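You operate a simulated robot arm through the tools that you are given. There is no shell and no other tool. Be economical: measure what you need, move in short steps, check, and stop when the job is done.

Carry out the task below with a simulated robot arm. There is one attempt and no reset: what you move stays moved.

## Task
Pop the mould with the black tab out into the black tray.
Fine: use the mould popper; none spilt; bar parked; the empty mould is locked in the vice again.

The check looks at the end state, three seconds after you hand in, the way a careful person would. Anything else that was tipped, shoved, dropped, spilled or broken makes it a failure.

## Robot
A 7-joint arm with a two-finger parallel gripper, fixed in place. Base frame: the origin is at the foot of the arm, x ahead of it, y to its left, z up; the work surface is at about z = 860. Readings come in mm, degrees, newtons and seconds.
With the tool pointing down near the work surface it reaches from about 300 to 700 mm from the base axis. Its first joint turns from -66.0 to 66.0 degrees. Payload 1.57 kg.
Tool frame: the origin (TCP) lies between the finger pads and is the grasp point; the fingertips stand 30 mm ahead of it; z points along the fingers, y is the line along which they close. The gripper opens to 110 mm. The fingers are 24 mm wide and 12 mm thick; the gripper's body (48 by 112 mm) begins 78 mm behind the TCP.
Orientation is told as [roll, pitch, yaw] about the base's x, y, z axes, in that order, counted from this pose: with the fingers straight down and closing along the base's y, the tool's x points along the base's -x, its y along +y and its z along -z.

## Interface
- The arm moves only by the tool servo_tool. Its argument "deltas" is text: rows parted by semicolons, each of 6 numbers parted by spaces: the shift along the tool's x, y, z in units of 40 mm (1.0 is 40 mm), then the turn, a rotation vector about the tool's x, y, z in units of 8 degrees (1.0 is 8 degrees). In form: x y z rx ry rz; .... A call has 1 to 8 rows; each row shifts and turns the commanded pose from where the row before left it, along the tool's axes as they then stand. "claw" is the finger opening in cm, from 0 to 11, set as the call begins (left out, the last holds). A call with a number of a shift or a turn outside -1 to 1 is refused whole. Rows are played at 5 a second. More than 50 mm and 8.6 degrees between two rows, or a gripper value outside its range, and nothing of the call is played. Where a pose cannot be reached the arm comes as near as it can. A force on the tool above 40 N (or 10 N above the force at the start of the call, whichever is more), or a blocked arm, ends the call early, and 0.2 s more pass. Each finger travels about 108 mm/s and halts on what it meets, pressing with about 23 N; the grip force reading is that of the motor and also rises with nothing between the fingers. The clock runs only during rows and for 0.2 s after the last one: add rows that do not move to give the fingers time. The reply holds the time, the measured pose of the TCP, the force on the tool along the base axes, the opening and the grip force, in the units named above and with some noise, with the torque about the TCP (base axes, N m) and any sound that the robot's microphone picked up.
- Cameras (640 x 400 px; columns grow to the right, rows downward): "scene" is fixed at [153.1, -375.9, 1416.8]; the picture's right is [0.87, -0.50, 0.00], its down [-0.27, -0.47, -0.84] and it looks along [0.42, 0.73, -0.54] (base axes); focal length 230 px, centre (320, 200). "wrist" rides on the gripper at [70, 16, -141] in the tool frame; the picture's right is [-0.23, 0.97, 0.00], its down [-0.85, -0.20, -0.48] and it looks along [-0.47, -0.11, 0.88] (tool axes); focal length 222 px, centre (320, 200). There is no depth. A picture from a camera that has moved, and an enlarged one, comes with that camera's place and axes in the base frame and with its lens. The place of the scene camera against the robot may be out by one fixed shift of up to 18 mm in any direction.
- capture(camera): a new picture of that camera. No time passes.
- inspect(camera, box): a new picture of the part [left, top, right, bottom] of that camera's present view, enlarged. No time passes.
- job_done(): hands the job in; it is judged then, once.

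Go step by step. Nothing tells you positions but the pictures and the camera data: compare them with the known pose of the tool, close in by small moves and look again before you grip or let go. The budget is 120 turns and 64 pictures, counting those below and the enlarged ones. Unless the task says otherwise, let go and move clear before handing in, and close with one line.

The tools are called after "Call:" by a JSON object that holds its "fn" and its "kwargs". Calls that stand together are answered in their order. servo_tool: Moves the arm, as the interface text tells. Its arguments: {"type":"object","properties":{"deltas":{"type":"string"},"claw":{"type":"number"}},"required":["deltas"]} The other tools are called the same way: capture (camera) takes a picture; inspect (camera, box) takes an enlarged picture of a part of a camera's view; job_done () hands the job in.

At the start:

```text
clock: 0.0
ee_pos: [360.3, -6.6, 1298.8]
tcp_rot: [0.0, 0.0, 0.0]
force: [-0.3, -0.9, 0.6]
torque: [0.02, -0.01, 0.03]
opening: 109.9
finger_force: 0.1
```

scene: 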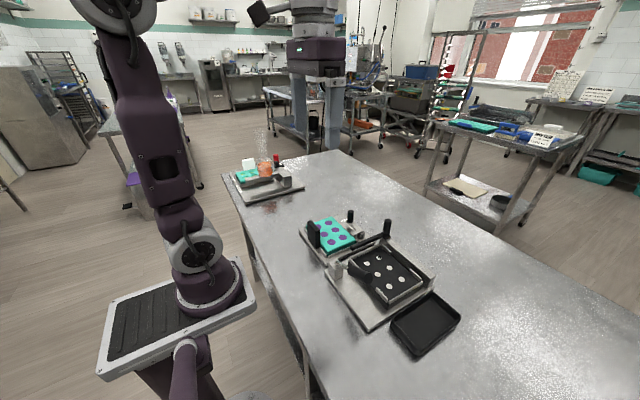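
wrist: 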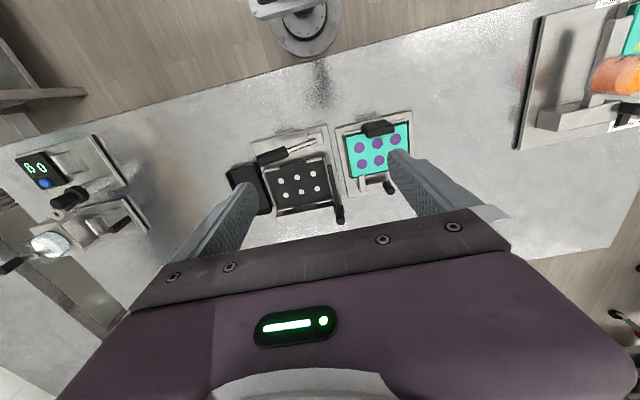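

I see a teal mould in a vice, a popper fixture with a black plate of pegs, a black tray, and other stations. I'll look closer before moving.

Call:
{"fn": "inspect", "kwargs": {"camera": "scene", "box": [280, 190, 480, 360]}}

Call:
{"fn": "inspect", "kwargs": {"camera": "wrist", "box": [220, 90, 430, 230]}}

Call:
{"fn": "inspect", "kwargs": {"camera": "scene", "box": [220, 140, 320, 210]}}

Call:
{"fn": "inspect", "kwargs": {"camera": "wrist", "box": [0, 120, 180, 280]}}

```text
2.35 times, centred on (380, 275) of scene
camera zoom: at [153.1, -375.9, 1416.8], right [0.87, -0.5, 0.0], down [-0.27, -0.47, -0.84], along [0.42, 0.73, -0.54], focal length 542 px, centre (179, 24)
```

zoom: 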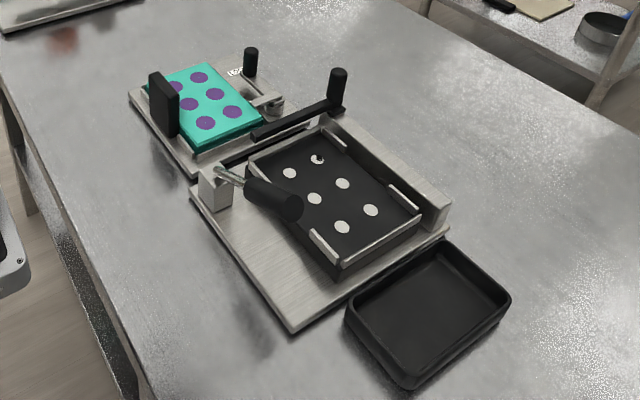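

```text
2.86 times, centred on (325, 160) of wrist
camera zoom: at [291.5, 9.9, 1441.2], right [0.23, 0.97, 0.0], down [0.85, -0.2, 0.48], along [0.47, -0.11, -0.88], focal length 635 px, centre (306, 314)
```

zoom: 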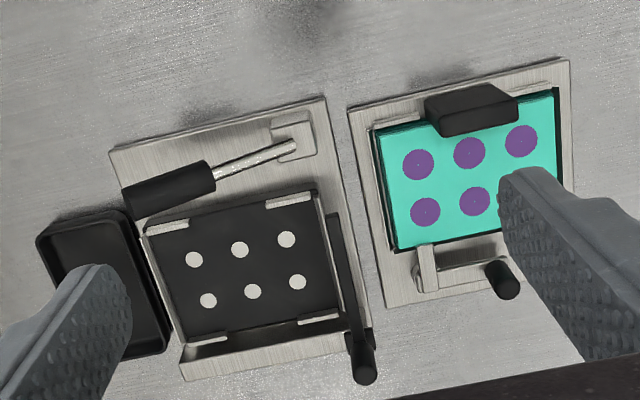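

```text
5.71 times, centred on (270, 175) of scene
camera zoom: at [153.1, -375.9, 1416.8], right [0.87, -0.5, 0.0], down [-0.27, -0.47, -0.84], along [0.42, 0.73, -0.54], focal length 1315 px, centre (606, 343)
```

zoom: 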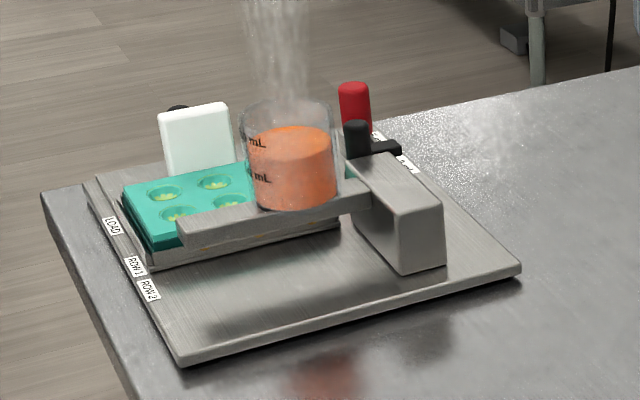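

```text
2.50 times, centred on (90, 200) of wrist
camera zoom: at [291.5, 9.9, 1441.2], right [0.23, 0.97, 0.0], down [0.85, -0.2, 0.48], along [0.47, -0.11, -0.88], focal length 555 px, centre (895, 200)
```

zoom: 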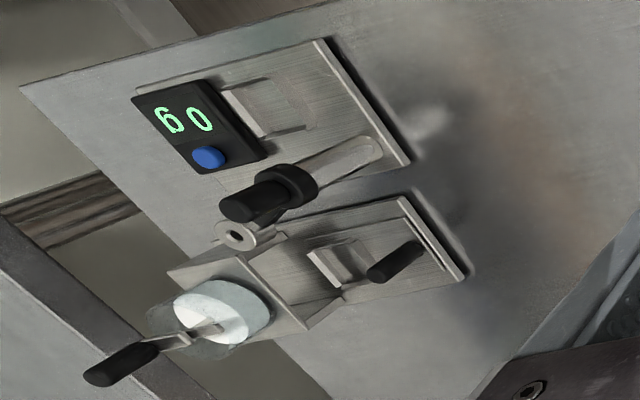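

The black-tabbed mould is the teal one in the vice at about (478, 109). The popper is at about (526, -104) and the tray at about (516, -246). I'll move in for a closer look at the popper.

Call:
{"fn": "servo_tool", "kwargs": {"deltas": "-0.2 -0.4 0.8 0 0 0;-0.2 -0.4 0.8 0 0 0;-0.2 -0.4 0.8 0 0 0;-0.2 -0.4 0.8 0 0 0;0 0 0.8 0 0 0"}}

Call:
{"fn": "capture", "kwargs": {"camera": "wrist"}}

```text
clock: 1.2
ee_pos: [392.5, -70.5, 1139.6]
tcp_rot: [0.0, 0.0, 0.1]
force: [0.9, -1.2, 0.2]
torque: [0.01, 0.02, -0.01]
opening: 110.1
finger_force: 0.2
```

```text
57 pictures are left
camera wrist: at [323.3, -53.5, 1281.1], right [0.23, 0.97, 0.0], down [0.85, -0.2, 0.48], along [0.47, -0.11, -0.88], focal length 222 px, centre (320, 200)
```

wrist: 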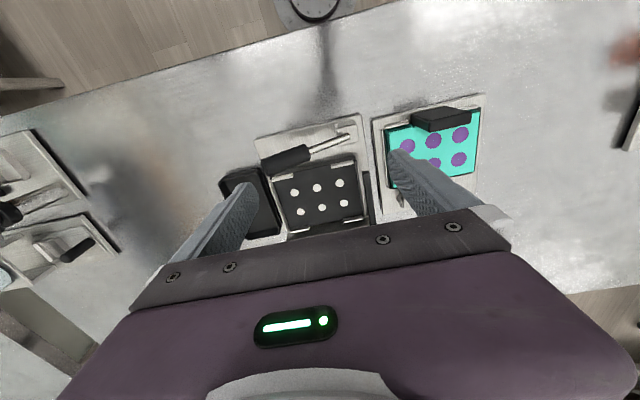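

Call:
{"fn": "inspect", "kwargs": {"camera": "wrist", "box": [215, 105, 375, 245]}}

Call:
{"fn": "inspect", "kwargs": {"camera": "wrist", "box": [360, 85, 500, 225]}}

Call:
{"fn": "inspect", "kwargs": {"camera": "scene", "box": [325, 215, 445, 335]}}

Call:
{"fn": "inspect", "kwargs": {"camera": "scene", "box": [295, 200, 375, 265]}}

```text
2.86 times, centred on (295, 175) of wrist
camera zoom: at [323.3, -53.5, 1281.1], right [0.23, 0.97, 0.0], down [0.85, -0.2, 0.48], along [0.47, -0.11, -0.88], focal length 635 px, centre (391, 271)
```

zoom: 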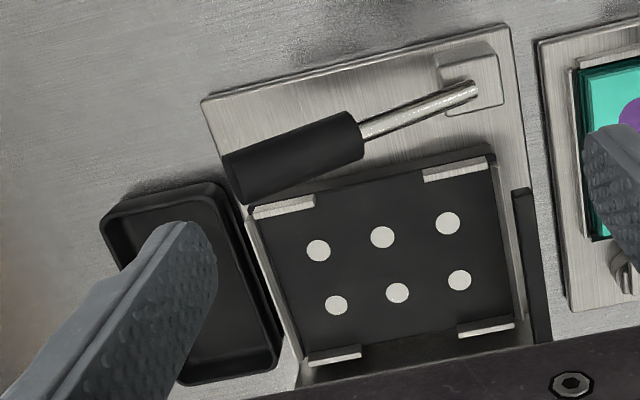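

```text
2.86 times, centred on (430, 155) of wrist
camera zoom: at [323.3, -53.5, 1281.1], right [0.23, 0.97, 0.0], down [0.85, -0.2, 0.48], along [0.47, -0.11, -0.88], focal length 635 px, centre (6, 329)
```

zoom: 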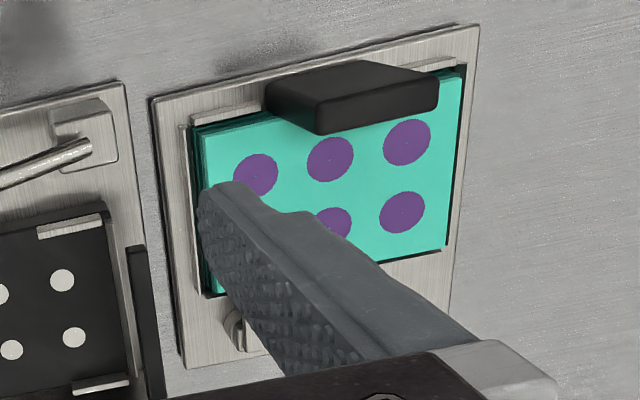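

```text
3.33 times, centred on (385, 275) of scene
camera zoom: at [153.1, -375.9, 1416.8], right [0.87, -0.5, 0.0], down [-0.27, -0.47, -0.84], along [0.42, 0.73, -0.54], focal length 767 px, centre (103, -50)
```

zoom: 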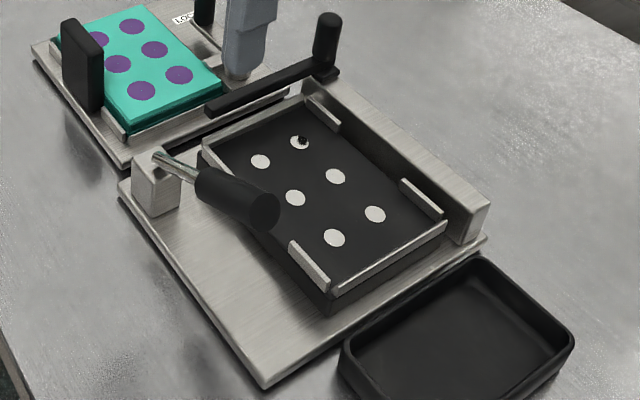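

```text
6.15 times, centred on (335, 232) of scene
camera zoom: at [153.1, -375.9, 1416.8], right [0.87, -0.5, 0.0], down [-0.27, -0.47, -0.84], along [0.42, 0.73, -0.54], focal length 1417 px, centre (228, 0)
```

zoom: 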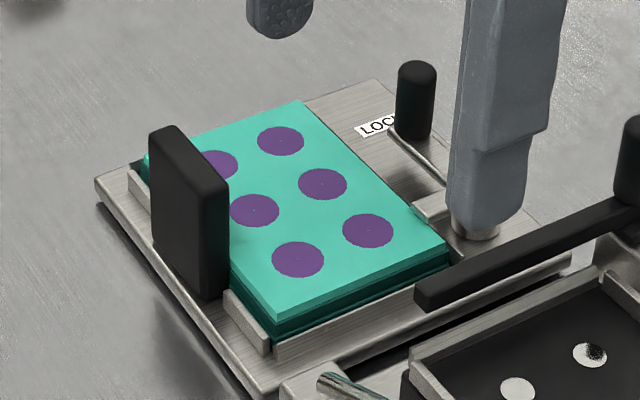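

The popper looks like a lever that raises the pins, plus a sweep bar with a knob on a rail that pushes pieces toward the tray. I plan to grip the tab across its thickness, so I'll turn the gripper 90° and view everything from the side.

Call:
{"fn": "servo_tool", "kwargs": {"deltas": "-0.6 0.75 0.5 0 0 0;-0.6 0.75 0.5 0 0 0;0 0 0 0 0 -1;0 0 0 0 0 -1;0 0 0 0 0 -1;0 0 0 0 0 -1;0 0 0 0 0 -1;0 0 0 0 0 -1"}}

Call:
{"fn": "servo_tool", "kwargs": {"deltas": "0 0 0 0 0 -1;0 0 0 0 0 -1;0 0 0 0 0 -1;0 0 0 0 0 -1;0 0 0 0 0 -1;0 0 0 0 0 -0.25"}}

Call:
{"fn": "capture", "kwargs": {"camera": "wrist"}}

```text
clock: 3.0
ee_pos: [441.1, -10.9, 1099.5]
tcp_rot: [0.1, 0.0, 48.1]
force: [-0.6, -0.3, 0.0]
torque: [0.0, -0.01, 0.01]
opening: 110.0
finger_force: 0.0
```

```text
clock: 4.4
ee_pos: [442.5, -9.0, 1097.7]
tcp_rot: [0.1, 0.0, 90.1]
force: [-1.0, -0.4, 0.6]
torque: [0.0, -0.07, -0.03]
opening: 110.0
finger_force: 0.1
```

```text
52 pictures are left
camera wrist: at [425.2, -80.1, 1241.2], right [-0.97, 0.23, 0.0], down [0.2, 0.86, 0.48], along [0.11, 0.47, -0.88], focal length 222 px, centre (320, 200)
```

wrist: 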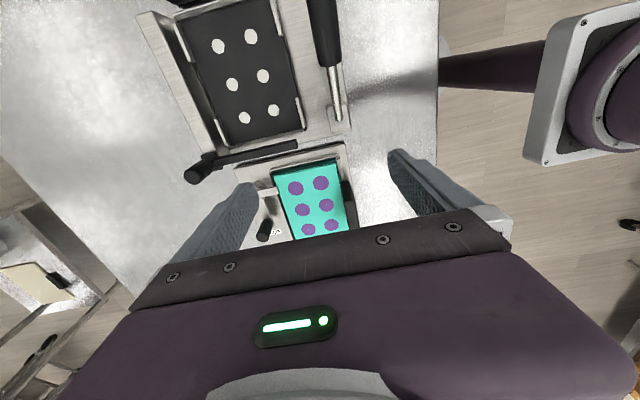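

The view is clear from this side. I'll zoom in on the popper and the vice.

Call:
{"fn": "inspect", "kwargs": {"camera": "wrist", "box": [130, 0, 370, 190]}}

Call:
{"fn": "inspect", "kwargs": {"camera": "wrist", "box": [225, 130, 385, 250]}}

```text
2.11 times, centred on (250, 95) of wrist
camera zoom: at [425.2, -80.1, 1241.2], right [-0.97, 0.23, 0.0], down [0.2, 0.86, 0.48], along [0.11, 0.47, -0.88], focal length 468 px, centre (467, 421)
```

zoom: 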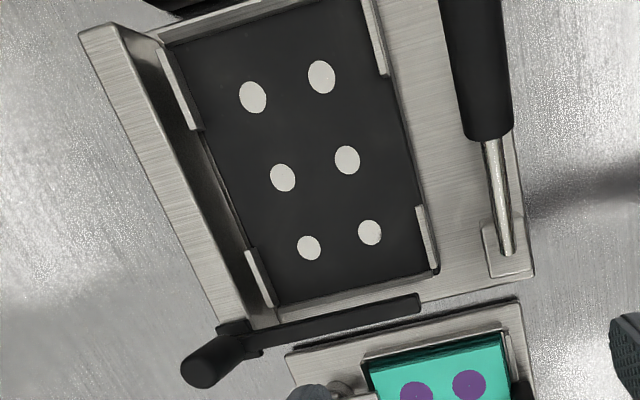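

```text
3.33 times, centred on (305, 190) of wrist
camera zoom: at [425.2, -80.1, 1241.2], right [-0.97, 0.23, 0.0], down [0.2, 0.86, 0.48], along [0.11, 0.47, -0.88], focal length 740 px, centre (370, 233)
```

zoom: 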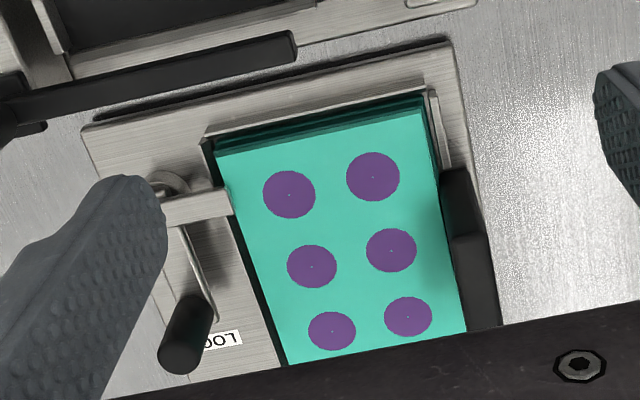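

I need an unobstructed view of the vice lever and its labels, so I'll shift over it.

Call:
{"fn": "servo_tool", "kwargs": {"deltas": "-0.9 -0.5 0 0 0 0;-0.9 -0.5 0 0 0 0"}}

Call:
{"fn": "inspect", "kwargs": {"camera": "wrist", "box": [230, 50, 390, 190]}}

Call:
{"fn": "inspect", "kwargs": {"camera": "wrist", "box": [220, 0, 400, 110]}}

```text
clock: 5.0
ee_pos: [480.8, 62.8, 1099.1]
tcp_rot: [0.0, 0.0, 89.9]
force: [0.1, -0.1, -0.4]
torque: [-0.01, 0.03, -0.01]
opening: 110.0
finger_force: 0.1
```

```text
2.86 times, centred on (310, 120) of wrist
camera zoom: at [464.9, -7.6, 1240.7], right [-0.97, 0.23, 0.0], down [0.2, 0.86, 0.48], along [0.11, 0.47, -0.88], focal length 635 px, centre (349, 429)
```

zoom: 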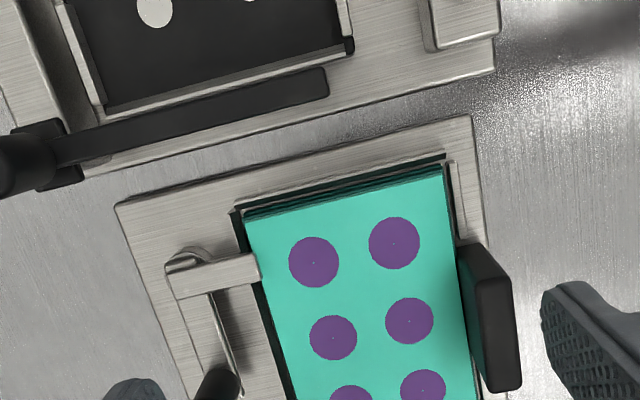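

```text
3.56 times, centred on (310, 55) of wrist
camera zoom: at [464.9, -7.6, 1240.7], right [-0.97, 0.23, 0.0], down [0.2, 0.86, 0.48], along [0.11, 0.47, -0.88], focal length 790 px, centre (356, 716)
```

zoom: 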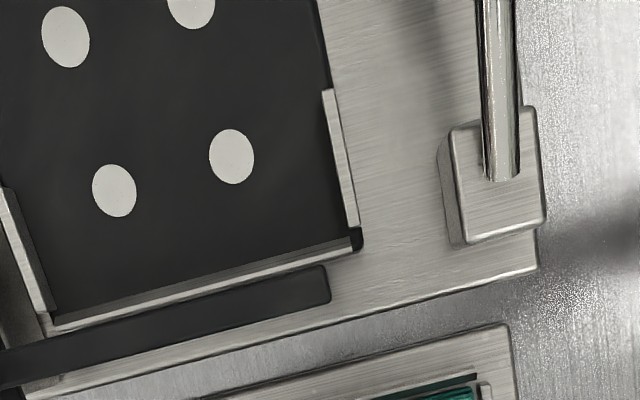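

The vice is a swing clamp with its pivot near (568, 52) and its knob near (577, 136). The popper lever is angled up about 27° at x≈412. I'll go above the vice knob to refine its position.

Call:
{"fn": "servo_tool", "kwargs": {"deltas": "-0.608 -0.8 0.825 0 0 0;-0.608 -0.8 0.825 0 0 0;-0.608 -0.8 0.825 0 0 0;0 0 0 0 0 0", "claw": 5}}

Call:
{"fn": "capture", "kwargs": {"camera": "wrist"}}

```text
refused: row 1 steps farther than a row can; nothing moved
```

```text
47 pictures are left
camera wrist: at [464.9, -7.6, 1240.7], right [-0.97, 0.23, 0.0], down [0.2, 0.86, 0.48], along [0.11, 0.47, -0.88], focal length 222 px, centre (320, 200)
```

wrist: 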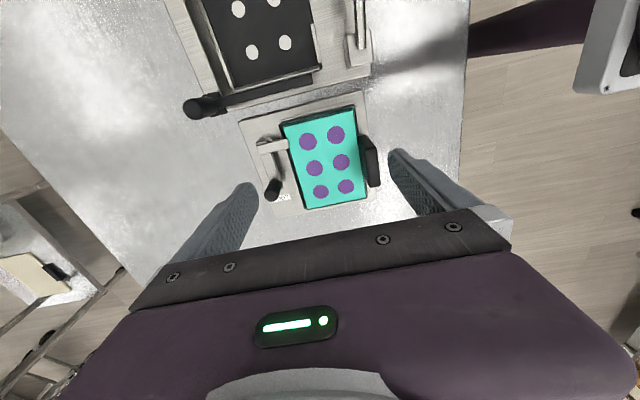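

Call:
{"fn": "servo_tool", "kwargs": {"deltas": "-0.38 -0.6 0.6 0 0 0;-0.38 -0.6 0.6 0 0 0;-0.38 -0.6 0.6 0 0 0;-0.38 -0.6 0.6 0 0 0;0 0 0 0 0 0", "claw": 5}}

Call:
{"fn": "capture", "kwargs": {"camera": "wrist"}}

```text
clock: 6.2
ee_pos: [576.5, 121.9, 1002.8]
tcp_rot: [0.0, 0.0, 90.0]
force: [-0.3, -0.4, 0.1]
torque: [0.05, 0.02, 0.04]
opening: 50.3
finger_force: 0.0
```

```text
46 pictures are left
camera wrist: at [561.0, 52.8, 1144.7], right [-0.97, 0.23, 0.0], down [0.2, 0.86, 0.48], along [0.11, 0.47, -0.88], focal length 222 px, centre (320, 200)
```

wrist: 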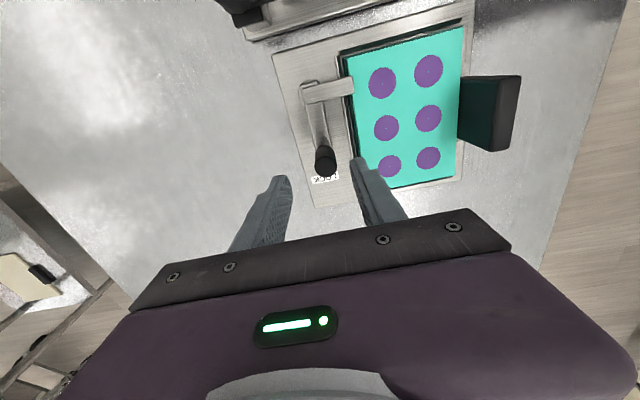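

Call:
{"fn": "inspect", "kwargs": {"camera": "wrist", "box": [260, 60, 380, 200]}}

Call:
{"fn": "inspect", "kwargs": {"camera": "wrist", "box": [330, 10, 540, 200]}}

```text
2.86 times, centred on (320, 130) of wrist
camera zoom: at [561.0, 52.8, 1144.7], right [-0.97, 0.23, 0.0], down [0.2, 0.86, 0.48], along [0.11, 0.47, -0.88], focal length 635 px, centre (320, 400)
```

zoom: 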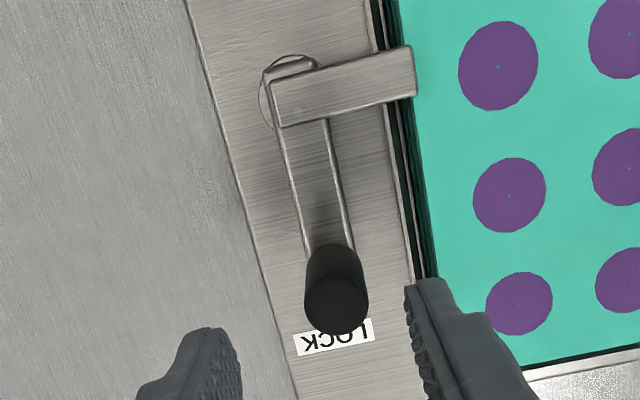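

```text
2.11 times, centred on (435, 105) of wrist
camera zoom: at [561.0, 52.8, 1144.7], right [-0.97, 0.23, 0.0], down [0.2, 0.86, 0.48], along [0.11, 0.47, -0.88], focal length 468 px, centre (78, 400)
```

zoom: 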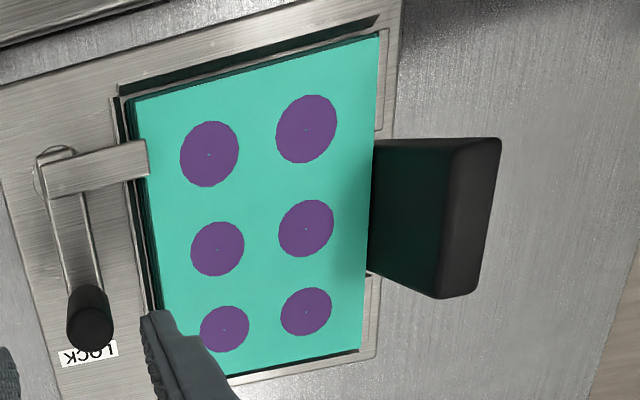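

The knob is at about (573.5, 127) with its top at z≈935, and the pivot is at (572.6, 62). I'll lower loosely open fingers around the knob.

Call:
{"fn": "servo_tool", "kwargs": {"deltas": "-0.125 0.075 0.5 0 0 0;0 0 0.6 0 0 0;0 0 0.65 0 0 0;0 0 0 0 0 0", "claw": 3.6}}

Call:
{"fn": "capture", "kwargs": {"camera": "wrist"}}

```text
clock: 7.2
ee_pos: [573.8, 127.7, 933.5]
tcp_rot: [0.0, 0.1, 89.9]
force: [-0.1, -0.4, 0.7]
torque: [0.03, 0.01, -0.01]
opening: 36.0
finger_force: 0.0
```

```text
43 pictures are left
camera wrist: at [557.6, 58.2, 1075.0], right [-0.97, 0.23, 0.0], down [0.2, 0.85, 0.48], along [0.11, 0.47, -0.88], focal length 222 px, centre (320, 200)
```

wrist: 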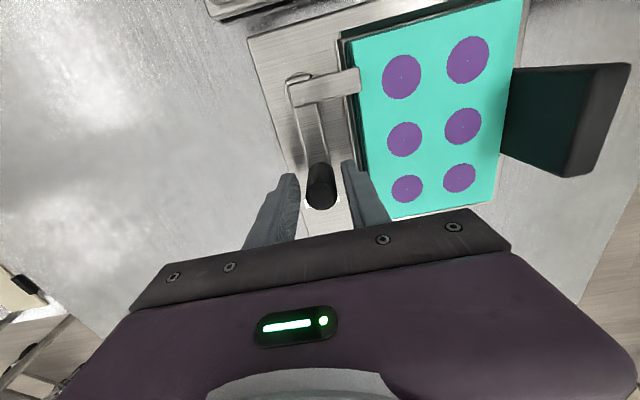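

The knob is caged between the fingers. Now I'll swing it clockwise about the pivot to unlock.

Call:
{"fn": "servo_tool", "kwargs": {"deltas": "0.016 -0.226 0 0 0 1;0.016 -0.226 0 0 0 1;0.016 -0.226 0 0 0 1;0.016 -0.226 0 0 0 1;0.016 -0.226 0 0 0 1;0.016 -0.226 0 0 0 1"}}

Call:
{"fn": "capture", "kwargs": {"camera": "wrist"}}

```text
clock: 8.6
ee_pos: [622.4, 106.9, 932.6]
tcp_rot: [-0.1, 0.0, 41.8]
force: [0.1, 1.4, 0.4]
torque: [-0.01, 0.03, -0.01]
opening: 36.7
finger_force: 0.5
```

```text
42 pictures are left
camera wrist: at [560.1, 71.6, 1074.7], right [-0.48, 0.88, 0.0], down [0.77, 0.42, 0.48], along [0.42, 0.23, -0.88], focal length 222 px, centre (320, 200)
```

wrist: 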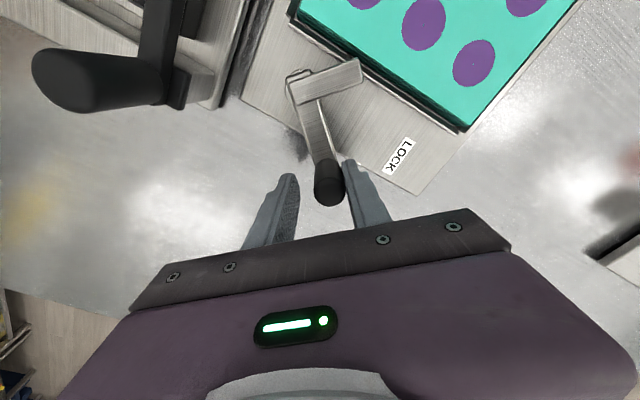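

The lever moves freely. I'll swing it further so the clamp arm is well clear.

Call:
{"fn": "servo_tool", "kwargs": {"deltas": "0.016 -0.226 0 0 0 1;0.016 -0.226 0 0 0 1;0.016 -0.226 0 0 0 1;0.016 -0.226 0 0 0 1;0.016 -0.226 0 0 0 1;0 0 0 0 0 0"}}

Call:
{"fn": "capture", "kwargs": {"camera": "wrist"}}

```text
clock: 10.0
ee_pos: [639.5, 66.0, 933.6]
tcp_rot: [0.0, -0.1, 1.8]
force: [-0.4, 13.6, 0.6]
torque: [0.04, -0.08, -0.16]
opening: 48.8
finger_force: 6.7
```

```text
41 pictures are left
camera wrist: at [569.2, 79.1, 1075.5], right [0.2, 0.98, 0.0], down [0.86, -0.17, 0.48], along [0.47, -0.09, -0.88], focal length 222 px, centre (320, 200)
```

wrist: 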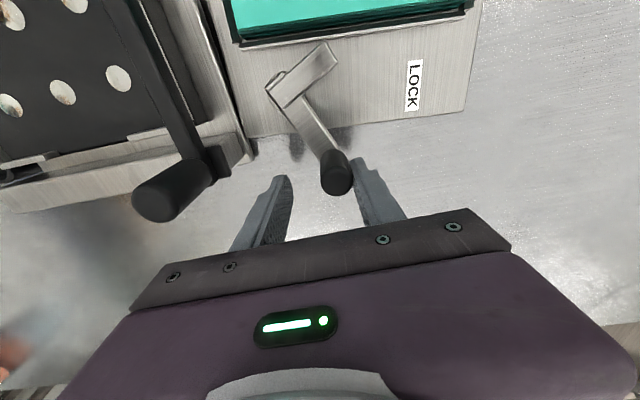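

The lever reached its open stop with the clamp arm off the mould. I'll relieve the pressure, lift, and go look at the tab.

Call:
{"fn": "servo_tool", "kwargs": {"deltas": "0 0.3 0 0 0 0;0 0 0 0 0 0;0 0 -1 0 0 0;0 0 -1 0 0 0;0.6 0 -0.5 0 0 -1;0.6 0 0 0 0 -1;0 0 0 0 0 -1;0 0 0 0 0 -1"}}

Call:
{"fn": "servo_tool", "kwargs": {"deltas": "0 0 0 0 0 -1;0 0 0 0 0 -1;0 0 0 0 0 -1;0 0 0 0 0 -1;0 0 0 0 0 -1;0 0 0 0 0 -1;0 0 0 0 0 -1;0 0 0 0 0 0", "claw": 5}}

```text
clock: 11.8
ee_pos: [590.6, 72.4, 1033.6]
tcp_rot: [-0.1, 0.0, 34.0]
force: [0.7, 0.5, 0.0]
torque: [0.02, 0.01, 0.01]
opening: 36.2
finger_force: 0.0
```

```text
clock: 13.6
ee_pos: [589.7, 72.7, 1031.9]
tcp_rot: [0.0, 0.0, 90.1]
force: [-0.7, -0.3, -0.1]
torque: [0.0, 0.0, -0.03]
opening: 50.0
finger_force: 0.1
```

Call:
{"fn": "servo_tool", "kwargs": {"deltas": "-0.22 1 0 0 0 0;-0.22 1 0 0 0 0;-0.22 1 0 0 0 0;-0.22 1 0 0 0 0;0 0.3 0 0 0 0;0 0 0 0 0 0"}}

Call:
{"fn": "capture", "kwargs": {"camera": "wrist"}}

Call:
{"fn": "inspect", "kwargs": {"camera": "wrist", "box": [180, 20, 380, 200]}}

```text
clock: 15.0
ee_pos: [417.5, 107.6, 1033.6]
tcp_rot: [-0.1, 0.0, 90.0]
force: [-0.8, 0.1, 0.0]
torque: [-0.01, 0.02, 0.0]
opening: 50.3
finger_force: 0.1
```

```text
40 pictures are left
camera wrist: at [402.6, 38.0, 1175.5], right [-0.97, 0.23, 0.0], down [0.2, 0.85, 0.48], along [0.11, 0.47, -0.88], focal length 222 px, centre (320, 200)
```

wrist: 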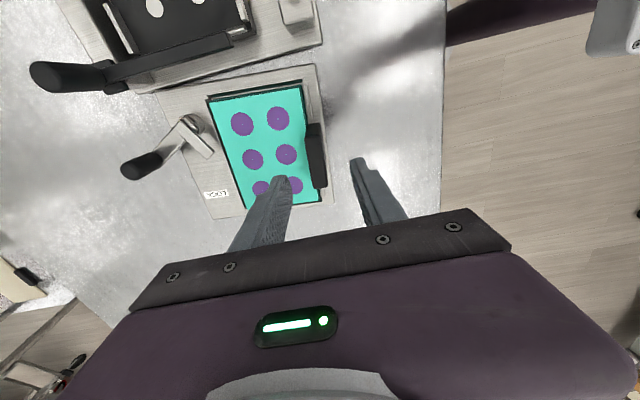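

```text
2.22 times, centred on (280, 110) of wrist
camera zoom: at [402.6, 38.0, 1175.5], right [-0.97, 0.23, 0.0], down [0.2, 0.85, 0.48], along [0.11, 0.47, -0.88], focal length 494 px, centre (409, 400)
```

zoom: 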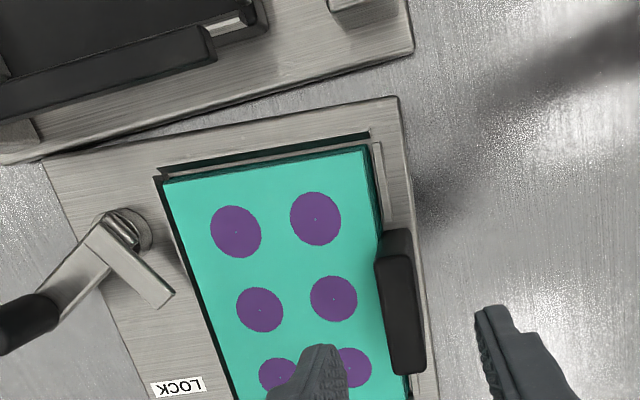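

The vice plate now looks rotated about 5° clockwise, because my lever push loaded it at the stop. I'll square it up later. For now I'll align to the tab (yaw 85°, about (424, 116)) and descend partway.

Call:
{"fn": "servo_tool", "kwargs": {"deltas": "-0.2 -0.17 0 0 0 0.6;0 0 0.8 0 0 0;0 0 0.8 0 0 0;0 0 0.4 0 0 0;0 0 0 0 0 0"}}

Call:
{"fn": "capture", "kwargs": {"camera": "wrist"}}

Call:
{"fn": "inspect", "kwargs": {"camera": "scene", "box": [290, 180, 430, 280]}}

```text
clock: 16.2
ee_pos: [426.5, 115.7, 954.0]
tcp_rot: [-0.1, 0.0, 85.2]
force: [-0.3, -0.9, -0.2]
torque: [0.0, -0.01, -0.02]
opening: 50.2
finger_force: 0.0
```

```text
38 pictures are left
camera wrist: at [404.3, 47.1, 1095.7], right [-0.95, 0.31, 0.0], down [0.27, 0.84, 0.48], along [0.15, 0.46, -0.88], focal length 222 px, centre (320, 200)
```

wrist: 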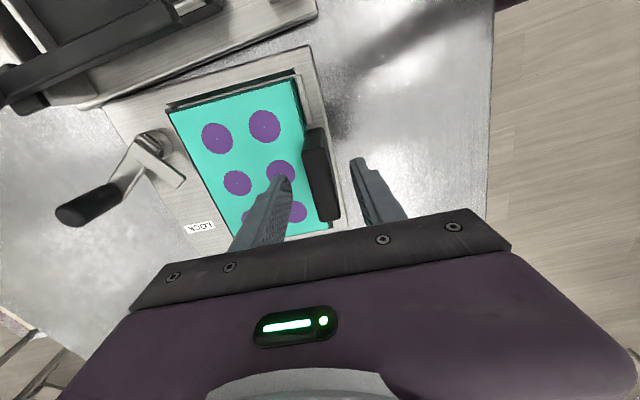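

```text
4.00 times, centred on (360, 230) of scene
camera zoom: at [153.1, -375.9, 1416.8], right [0.87, -0.5, 0.0], down [-0.27, -0.47, -0.84], along [0.42, 0.73, -0.54], focal length 921 px, centre (160, 80)
```

zoom: 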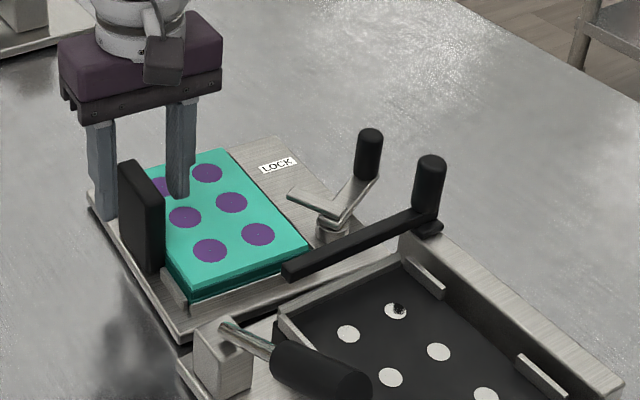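

The tab is between the fingers. I'll recentre slightly, go down and grip.

Call:
{"fn": "servo_tool", "kwargs": {"deltas": "0.2 0.05 0.3 0 0 0;0 0 0.3 0 0 0;0 0 0 0 0 0"}}

Call:
{"fn": "servo_tool", "kwargs": {"deltas": "0 0 0 0 0 0;0 0 0 0 0 0;0 0 0 0 0 0;0 0 0 0 0 0", "claw": 0.8}}

Call:
{"fn": "capture", "kwargs": {"camera": "wrist"}}

```text
clock: 17.0
ee_pos: [423.2, 107.3, 928.3]
tcp_rot: [0.0, 0.0, 85.2]
force: [-0.1, -0.2, -0.1]
torque: [0.0, 0.01, -0.02]
opening: 50.3
finger_force: 0.1
```

```text
clock: 18.0
ee_pos: [423.5, 107.7, 929.4]
tcp_rot: [0.1, 0.1, 85.3]
force: [0.5, -0.1, 0.6]
torque: [-0.01, 0.05, 0.0]
opening: 17.7
finger_force: 23.3
```

```text
36 pictures are left
camera wrist: at [401.5, 39.4, 1071.9], right [-0.95, 0.31, 0.0], down [0.27, 0.84, 0.48], along [0.15, 0.46, -0.88], focal length 222 px, centre (320, 200)
```

wrist: 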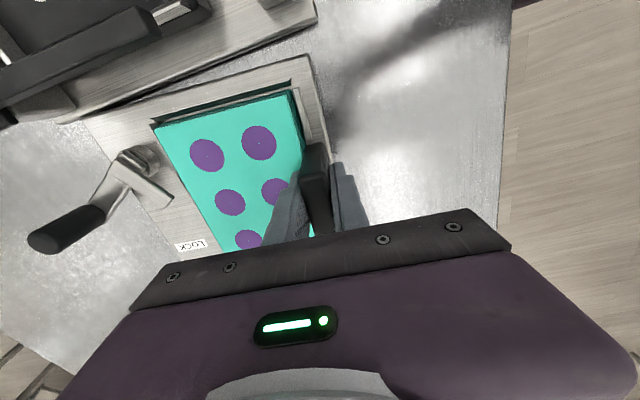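

The tab is gripped with almost no side load. I'll lift straight up.

Call:
{"fn": "servo_tool", "kwargs": {"deltas": "0 0 -0.3 0 0 0;0 0 -0.4 0 0 0;0 0 -0.5 0 0 0;0 0 -0.5 0 0 0;0 0 0 0 0 0"}}

Call:
{"fn": "capture", "kwargs": {"camera": "wrist"}}

Call:
{"fn": "inspect", "kwargs": {"camera": "scene", "box": [290, 170, 450, 300]}}

```text
clock: 19.2
ee_pos: [423.4, 107.8, 996.9]
tcp_rot: [0.0, 0.0, 85.2]
force: [0.4, 0.4, -0.8]
torque: [0.02, 0.06, 0.03]
opening: 17.8
finger_force: 22.9
```

```text
35 pictures are left
camera wrist: at [401.2, 39.2, 1139.1], right [-0.95, 0.31, 0.0], down [0.27, 0.84, 0.48], along [0.15, 0.46, -0.88], focal length 222 px, centre (320, 200)
```

wrist: 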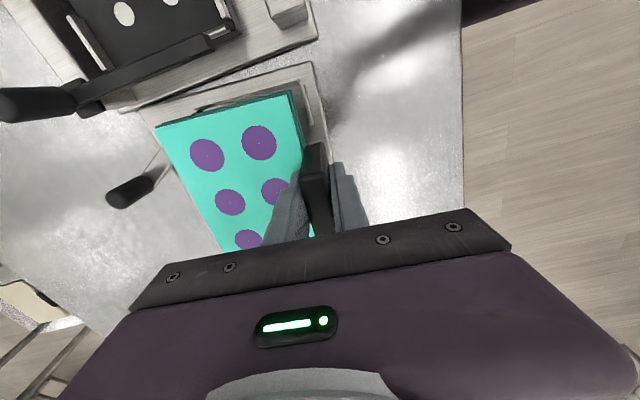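

```text
3.08 times, centred on (370, 235) of scene
camera zoom: at [153.1, -375.9, 1416.8], right [0.87, -0.5, 0.0], down [-0.27, -0.47, -0.84], along [0.42, 0.73, -0.54], focal length 708 px, centre (166, 92)
```

zoom: 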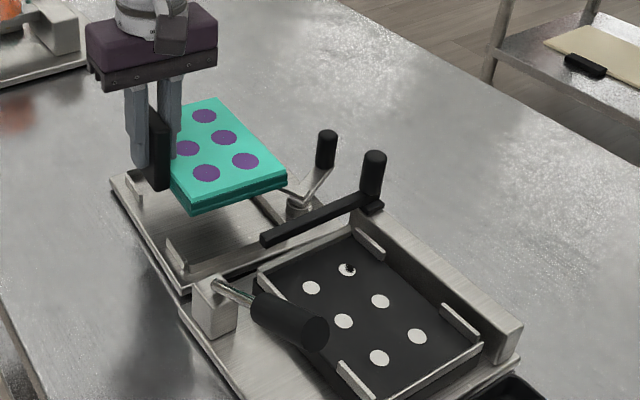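

The mould is level and its pieces are intact. I'll zoom in to measure its geometry relative to the tool.

Call:
{"fn": "inspect", "kwargs": {"camera": "wrist", "box": [140, 70, 340, 250]}}

```text
2.22 times, centred on (240, 160) of wrist
camera zoom: at [401.2, 39.2, 1139.1], right [-0.95, 0.31, 0.0], down [0.27, 0.84, 0.48], along [0.15, 0.46, -0.88], focal length 494 px, centre (498, 289)
```

zoom: 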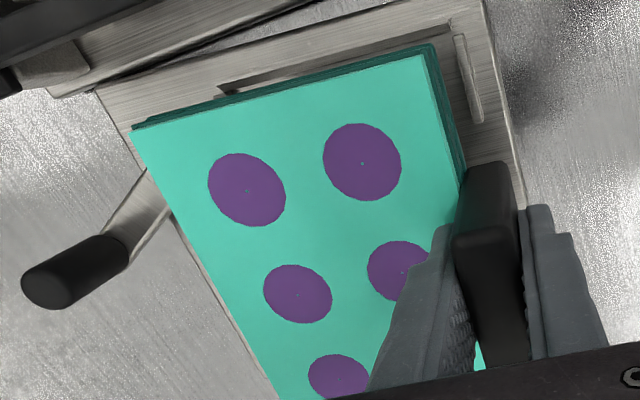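

The mould is square in the grip: its grid centre is +62 mm in x and +6.6 mm in y from the TCP. The pin grid centre is about (522, -100), so my TCP target is (460, -107) at yaw 90°. I'll raise and carry it over.

Call:
{"fn": "servo_tool", "kwargs": {"deltas": "0 0 -0.6 0 0 0;0 0 -0.6 0 0 0;0 -0.5 0 0 0 -0.6;0.2 -0.4 0 0 0 0;0.8 0 0 0 0 0;0.8 0 0 0 0 0;0.8 0 0 0 0 0;0 0 0 0 0 0"}}

Call:
{"fn": "servo_tool", "kwargs": {"deltas": "0.8 0 0 0 0 0;0.8 0 0 0 0 0;0.8 0 0 0 0 0;0.36 0 0 0 0 0;0 0 0 0 0 0"}}

Call:
{"fn": "capture", "kwargs": {"camera": "wrist"}}

```text
clock: 21.0
ee_pos: [458.0, 2.6, 1044.0]
tcp_rot: [0.0, -0.1, 90.1]
force: [0.2, 0.8, -1.4]
torque: [-0.03, 0.06, -0.01]
opening: 17.5
finger_force: 23.0
```

```text
clock: 22.2
ee_pos: [456.6, -108.0, 1044.0]
tcp_rot: [0.0, 0.1, 90.0]
force: [-0.8, -0.4, -0.1]
torque: [0.02, 0.07, 0.02]
opening: 17.7
finger_force: 22.9
```

```text
32 pictures are left
camera wrist: at [442.5, -178.0, 1186.6], right [-0.97, 0.23, 0.0], down [0.2, 0.85, 0.48], along [0.11, 0.47, -0.88], focal length 222 px, centre (320, 200)
```

wrist: 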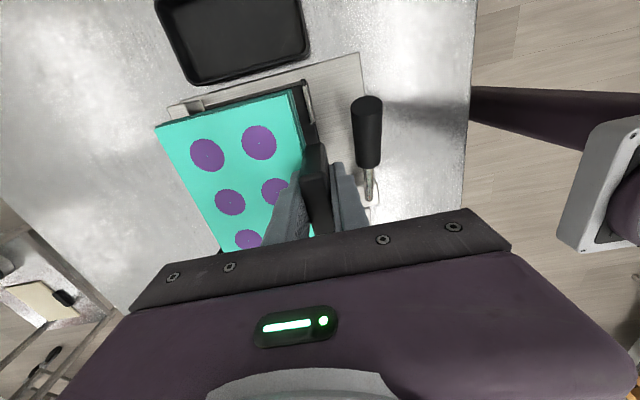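

Call:
{"fn": "servo_tool", "kwargs": {"deltas": "-0.035 -0.075 0.4 0 0 0;0 0 0.5 0 0 0;0 0 0.5 0 0 0;0 0 0 0 0 0"}}

Call:
{"fn": "inspect", "kwargs": {"camera": "wrist", "box": [140, 30, 400, 220]}}

Call:
{"fn": "inspect", "kwargs": {"camera": "scene", "box": [320, 200, 470, 320]}}

```text
clock: 23.2
ee_pos: [462.0, -105.1, 988.9]
tcp_rot: [0.0, 0.1, 90.0]
force: [0.1, -0.2, -1.1]
torque: [-0.02, 0.05, 0.02]
opening: 17.7
finger_force: 23.2
```

```text
2.11 times, centred on (270, 125) of wrist
camera zoom: at [445.3, -176.2, 1131.1], right [-0.97, 0.23, 0.0], down [0.2, 0.86, 0.48], along [0.11, 0.47, -0.88], focal length 468 px, centre (425, 358)
```

zoom: 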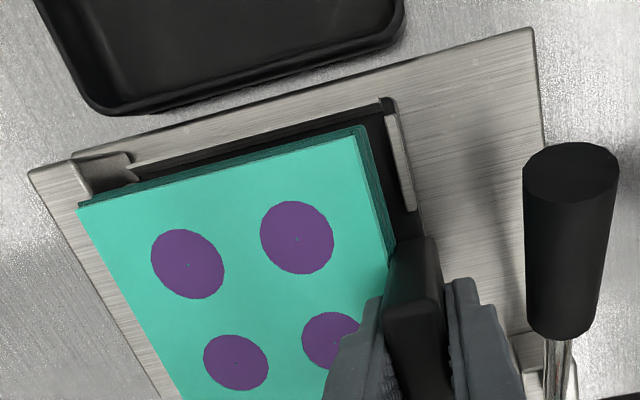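

```text
3.33 times, centred on (395, 260) of scene
camera zoom: at [153.1, -375.9, 1416.8], right [0.87, -0.5, 0.0], down [-0.27, -0.47, -0.84], along [0.42, 0.73, -0.54], focal length 767 px, centre (70, 0)
```

zoom: 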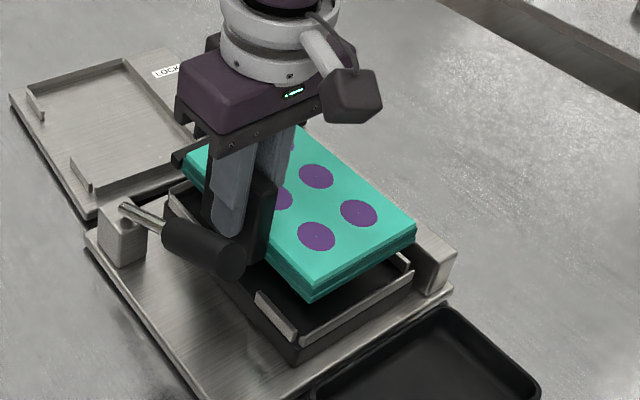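

The x alignment looks right (mould 470–575, pocket 463–581), and y needs about -2 mm. I'll lower in small steps until it seats.

Call:
{"fn": "servo_tool", "kwargs": {"deltas": "0.05 0 0.2 0 0 0;0 0 0.2 0 0 0;0 0 0.15 0 0 0;0 0 0 0 0 0"}}

Call:
{"fn": "inspect", "kwargs": {"camera": "wrist", "box": [140, 30, 400, 220]}}

Call:
{"fn": "inspect", "kwargs": {"camera": "scene", "box": [320, 200, 470, 320]}}

```text
clock: 24.2
ee_pos: [462.0, -109.5, 967.0]
tcp_rot: [0.0, 0.0, 89.9]
force: [-0.1, 0.3, -1.4]
torque: [-0.01, 0.03, 0.01]
opening: 17.6
finger_force: 23.1
```

```text
2.11 times, centred on (270, 125) of wrist
camera zoom: at [445.7, -179.0, 1109.0], right [-0.97, 0.23, 0.0], down [0.2, 0.86, 0.48], along [0.11, 0.47, -0.88], focal length 468 px, centre (425, 358)
```

zoom: 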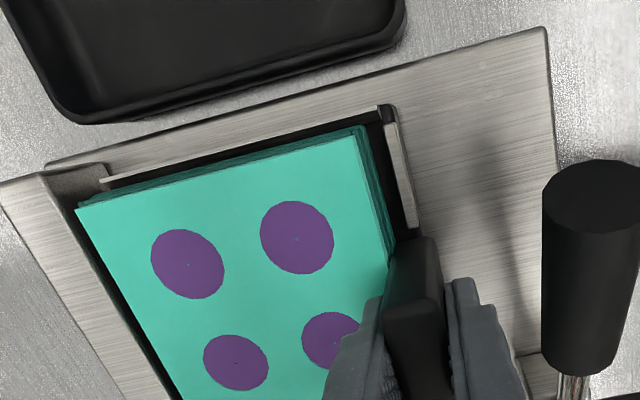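

```text
3.33 times, centred on (395, 260) of scene
camera zoom: at [153.1, -375.9, 1416.8], right [0.87, -0.5, 0.0], down [-0.27, -0.47, -0.84], along [0.42, 0.73, -0.54], focal length 767 px, centre (70, 0)
```

zoom: 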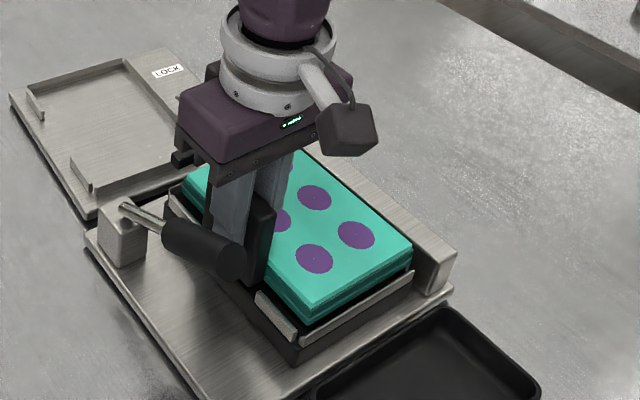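

Gaps look even on both visible sides. Continuing down.

Call:
{"fn": "servo_tool", "kwargs": {"deltas": "0 0 0.12 0 0 0;0 0 0.12 0 0 0;0 0 0 0 0 0"}}

Call:
{"fn": "servo_tool", "kwargs": {"deltas": "0 0 0.1 0 0 0;0 0 0 0 0 0"}}

Call:
{"fn": "inspect", "kwargs": {"camera": "wrist", "box": [140, 30, 400, 220]}}

```text
clock: 24.9
ee_pos: [459.6, -108.5, 959.6]
tcp_rot: [0.0, 0.1, 89.9]
force: [-11.8, 3.3, 16.9]
torque: [0.37, -1.41, 0.13]
opening: 19.3
finger_force: 22.9
stopped in row 3: the force on the tool passed its limit at 46 N (the readings are from after the stop); the commanded pose is now the measured one
```

```text
clock: 25.2
ee_pos: [459.7, -109.1, 959.9]
tcp_rot: [0.1, 0.2, 90.0]
force: [-11.6, 3.6, 18.6]
torque: [0.41, -1.42, 0.08]
opening: 19.2
finger_force: 22.4
stopped in row 1: the force on the tool passed its limit at 50 N (the readings are from after the stop); the commanded pose is now the measured one
```

```text
2.11 times, centred on (270, 125) of wrist
camera zoom: at [444.4, -178.7, 1102.1], right [-0.97, 0.23, 0.0], down [0.2, 0.86, 0.48], along [0.11, 0.46, -0.88], focal length 468 px, centre (425, 358)
```

zoom: 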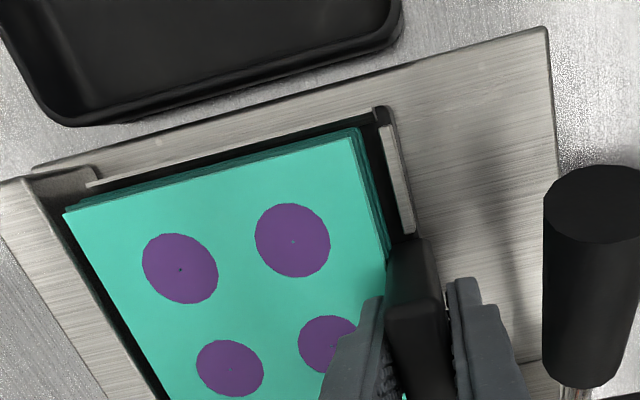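

Call:
{"fn": "servo_tool", "kwargs": {"deltas": "0 0 -0.05 0 0 0;0 0 0 0 0 0"}}

Call:
{"fn": "inspect", "kwargs": {"camera": "scene", "box": [355, 235, 445, 310]}}

```text
clock: 25.8
ee_pos: [460.7, -109.8, 960.5]
tcp_rot: [0.0, 0.2, 90.1]
force: [-5.6, 1.6, 12.9]
torque: [0.16, -1.26, 0.12]
opening: 18.3
finger_force: 23.3
```

```text
5.33 times, centred on (400, 272) of scene
camera zoom: at [152.7, -375.8, 1416.9], right [0.87, -0.5, 0.0], down [-0.27, -0.47, -0.84], along [0.42, 0.73, -0.54], focal length 1228 px, centre (-107, -187)
```

zoom: 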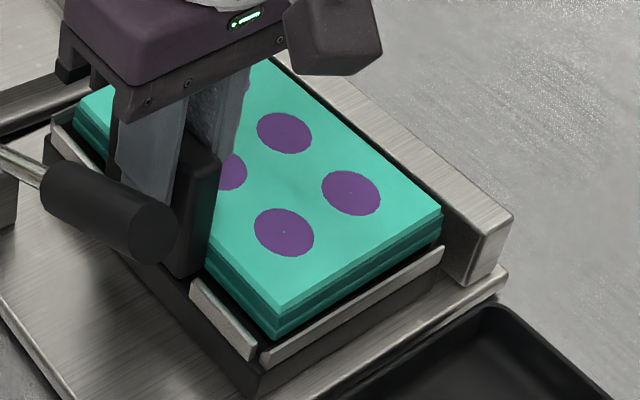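

The contact torque shows the mould's back edge is riding the back rail. I'll lift a bit, shift 3 mm toward -x and lower again.

Call:
{"fn": "servo_tool", "kwargs": {"deltas": "0 0 -0.2 0 0 0;0 0.075 0 0 0 0;0 0 0 0 0 0"}}

Call:
{"fn": "servo_tool", "kwargs": {"deltas": "0 0 0.1 0 0 0;0 0 0.1 0 0 0;0 0 0.04 0 0 0;0 0 0 0 0 0"}}

```text
clock: 26.6
ee_pos: [457.5, -109.1, 969.0]
tcp_rot: [0.0, 0.2, 89.9]
force: [0.5, -0.6, -1.1]
torque: [0.02, 0.05, 0.02]
opening: 17.6
finger_force: 22.7
```

```text
clock: 27.6
ee_pos: [457.7, -108.9, 959.2]
tcp_rot: [0.0, 0.3, 90.0]
force: [-1.6, 3.6, 9.6]
torque: [-0.52, -0.1, -0.02]
opening: 17.8
finger_force: 23.1
```

Now the low-y edge touches its rail near the front corner. I'll lift, shift +y 3 mm and lower again.

Call:
{"fn": "servo_tool", "kwargs": {"deltas": "0 0 -0.22 0 0 0;-0.075 0 0 0 0 0;0 0 0 0 0 0"}}

Call:
{"fn": "servo_tool", "kwargs": {"deltas": "0 0 0.1 0 0 0;0 0 0.1 0 0 0;0 0 0.05 0 0 0;0 0 0 0 0 0"}}

```text
clock: 28.4
ee_pos: [458.8, -105.0, 967.8]
tcp_rot: [0.0, 0.2, 90.1]
force: [-0.5, -0.3, -2.1]
torque: [-0.01, 0.06, 0.0]
opening: 17.7
finger_force: 23.0
```

```text
clock: 29.4
ee_pos: [458.1, -106.4, 957.9]
tcp_rot: [0.0, 0.2, 90.0]
force: [0.0, -0.2, -1.3]
torque: [0.0, 0.05, -0.01]
opening: 17.9
finger_force: 22.8
```

Free of contact now. I'll keep lowering until it seats.

Call:
{"fn": "servo_tool", "kwargs": {"deltas": "0 0 0.06 0 0 0;0 0 0.06 0 0 0;0 0 0 0 0 0"}}

Call:
{"fn": "servo_tool", "kwargs": {"deltas": "0 0 0.05 0 0 0;0 0 0 0 0 0"}}

```text
clock: 30.2
ee_pos: [458.0, -105.3, 952.8]
tcp_rot: [0.0, 0.1, 89.9]
force: [0.5, -1.0, -1.0]
torque: [-0.02, 0.08, 0.0]
opening: 17.5
finger_force: 23.6
```

```text
clock: 30.8
ee_pos: [457.5, -106.4, 951.1]
tcp_rot: [-0.1, 0.2, 90.0]
force: [-5.9, 3.8, 26.8]
torque: [0.07, -0.01, 0.02]
opening: 17.7
finger_force: 23.4
```

Call:
{"fn": "inspect", "kwargs": {"camera": "scene", "box": [345, 225, 445, 310]}}

Call:
{"fn": "inspect", "kwargs": {"camera": "wrist", "box": [120, 20, 400, 220]}}

```text
4.71 times, centred on (395, 268) of scene
camera zoom: at [152.5, -375.7, 1416.9], right [0.87, -0.5, 0.0], down [-0.27, -0.47, -0.84], along [0.42, 0.73, -0.54], focal length 1083 px, centre (-33, -118)
```

zoom: 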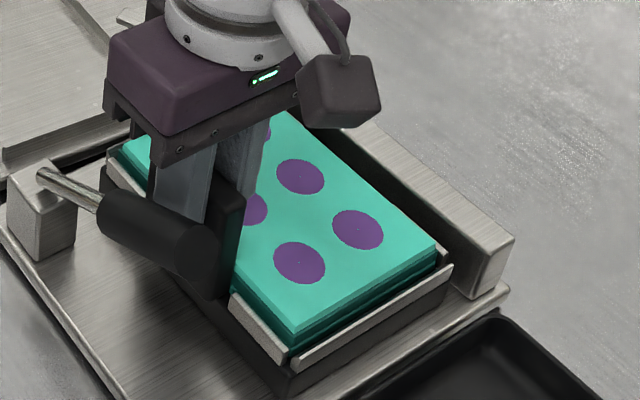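

```text
2.00 times, centred on (260, 120) of wrist
camera zoom: at [442.0, -175.6, 1094.4], right [-0.97, 0.23, 0.0], down [0.2, 0.86, 0.48], along [0.11, 0.46, -0.88], focal length 444 px, centre (440, 360)
```

zoom: 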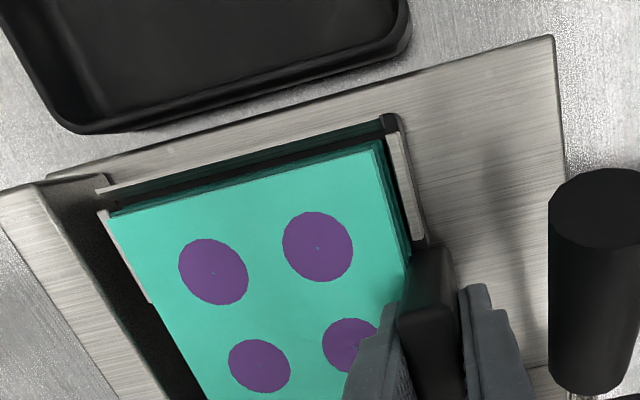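

Seated inside the rails. I'll relieve the push, open slightly (the handle is close by) and lift straight up.

Call:
{"fn": "servo_tool", "kwargs": {"deltas": "0 0 -0.03 0 0 0;0 0 0 0 0 0"}}

Call:
{"fn": "servo_tool", "kwargs": {"deltas": "0 0 0 0 0 0;0 0 0 0 0 0;0 0 -0.2 0 0 0;0 0 -0.8 0 0 0;0 0 -0.9 0 0 0;0 0 -0.9 0 0 0;0 0 0 0 0 0", "claw": 2.8}}

Call:
{"fn": "inspect", "kwargs": {"camera": "scene", "box": [325, 205, 465, 325]}}

Call:
{"fn": "capture", "kwargs": {"camera": "wrist"}}

```text
clock: 31.4
ee_pos: [459.7, -103.4, 951.7]
tcp_rot: [0.0, 0.1, 90.0]
force: [3.5, 0.5, 3.6]
torque: [-0.26, -0.34, 0.06]
opening: 17.6
finger_force: 23.0
```

```text
clock: 33.0
ee_pos: [458.5, -105.5, 1065.2]
tcp_rot: [0.0, 0.1, 90.0]
force: [-0.1, 0.7, -0.8]
torque: [0.01, 0.02, -0.02]
opening: 28.0
finger_force: 0.0
```

```text
3.33 times, centred on (395, 265) of scene
camera zoom: at [153.1, -375.9, 1416.8], right [0.87, -0.5, 0.0], down [-0.27, -0.47, -0.84], along [0.42, 0.73, -0.54], focal length 767 px, centre (70, -17)
```

zoom: 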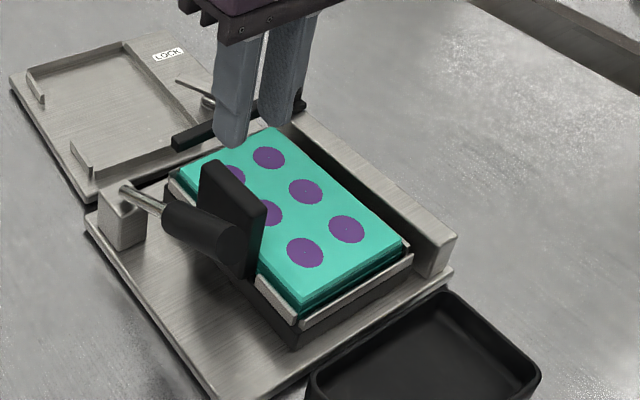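

```text
22 pictures are left
camera wrist: at [442.5, -175.4, 1207.0], right [-0.97, 0.23, 0.0], down [0.2, 0.86, 0.48], along [0.11, 0.46, -0.88], focal length 222 px, centre (320, 200)
```

wrist: 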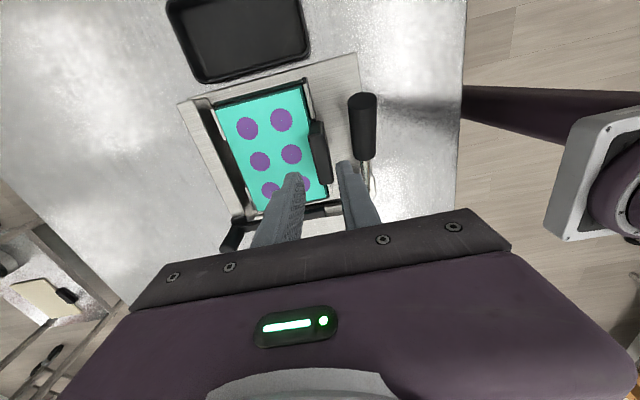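

The mould is seated, and the tab's outer face stands clear of the handle. Next I'll press the lever down with closed fingertips at about (412, -138).

Call:
{"fn": "servo_tool", "kwargs": {"deltas": "0.45 0.58 0 0 0 0;0.4 0.58 0 0 0 0;0 0 0.4 0 0 0;0 0 0.3 0 0 0;0 0 0 0 0 0", "claw": 0}}

Call:
{"fn": "inspect", "kwargs": {"camera": "wrist", "box": [220, 80, 440, 240]}}

```text
clock: 34.2
ee_pos: [411.4, -139.3, 1037.0]
tcp_rot: [-0.1, 0.1, 89.9]
force: [0.1, 0.4, 1.0]
torque: [0.0, 0.0, -0.02]
opening: 0.0
finger_force: 21.6
```

```text
2.50 times, centred on (330, 160) of wrist
camera zoom: at [396.0, -209.5, 1178.8], right [-0.97, 0.23, 0.0], down [0.2, 0.86, 0.48], along [0.11, 0.46, -0.88], focal length 555 px, centre (295, 300)
```

zoom: 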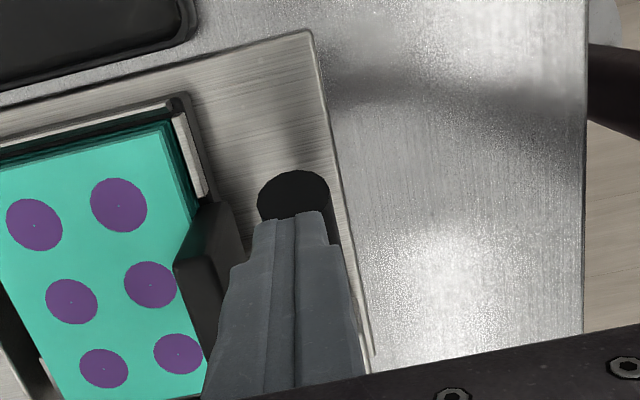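

Call:
{"fn": "servo_tool", "kwargs": {"deltas": "0 0 0.3 0 0 0;0 0 0.2 0 0 0;0 0 0.2 0 0 0;0 0 0.2 0 0 0;0 0 0 0 0 0"}}

```text
clock: 35.4
ee_pos: [411.5, -139.9, 1000.6]
tcp_rot: [0.1, 0.1, 90.0]
force: [0.0, 0.6, 0.4]
torque: [0.02, 0.01, -0.01]
opening: 0.0
finger_force: 20.6
```

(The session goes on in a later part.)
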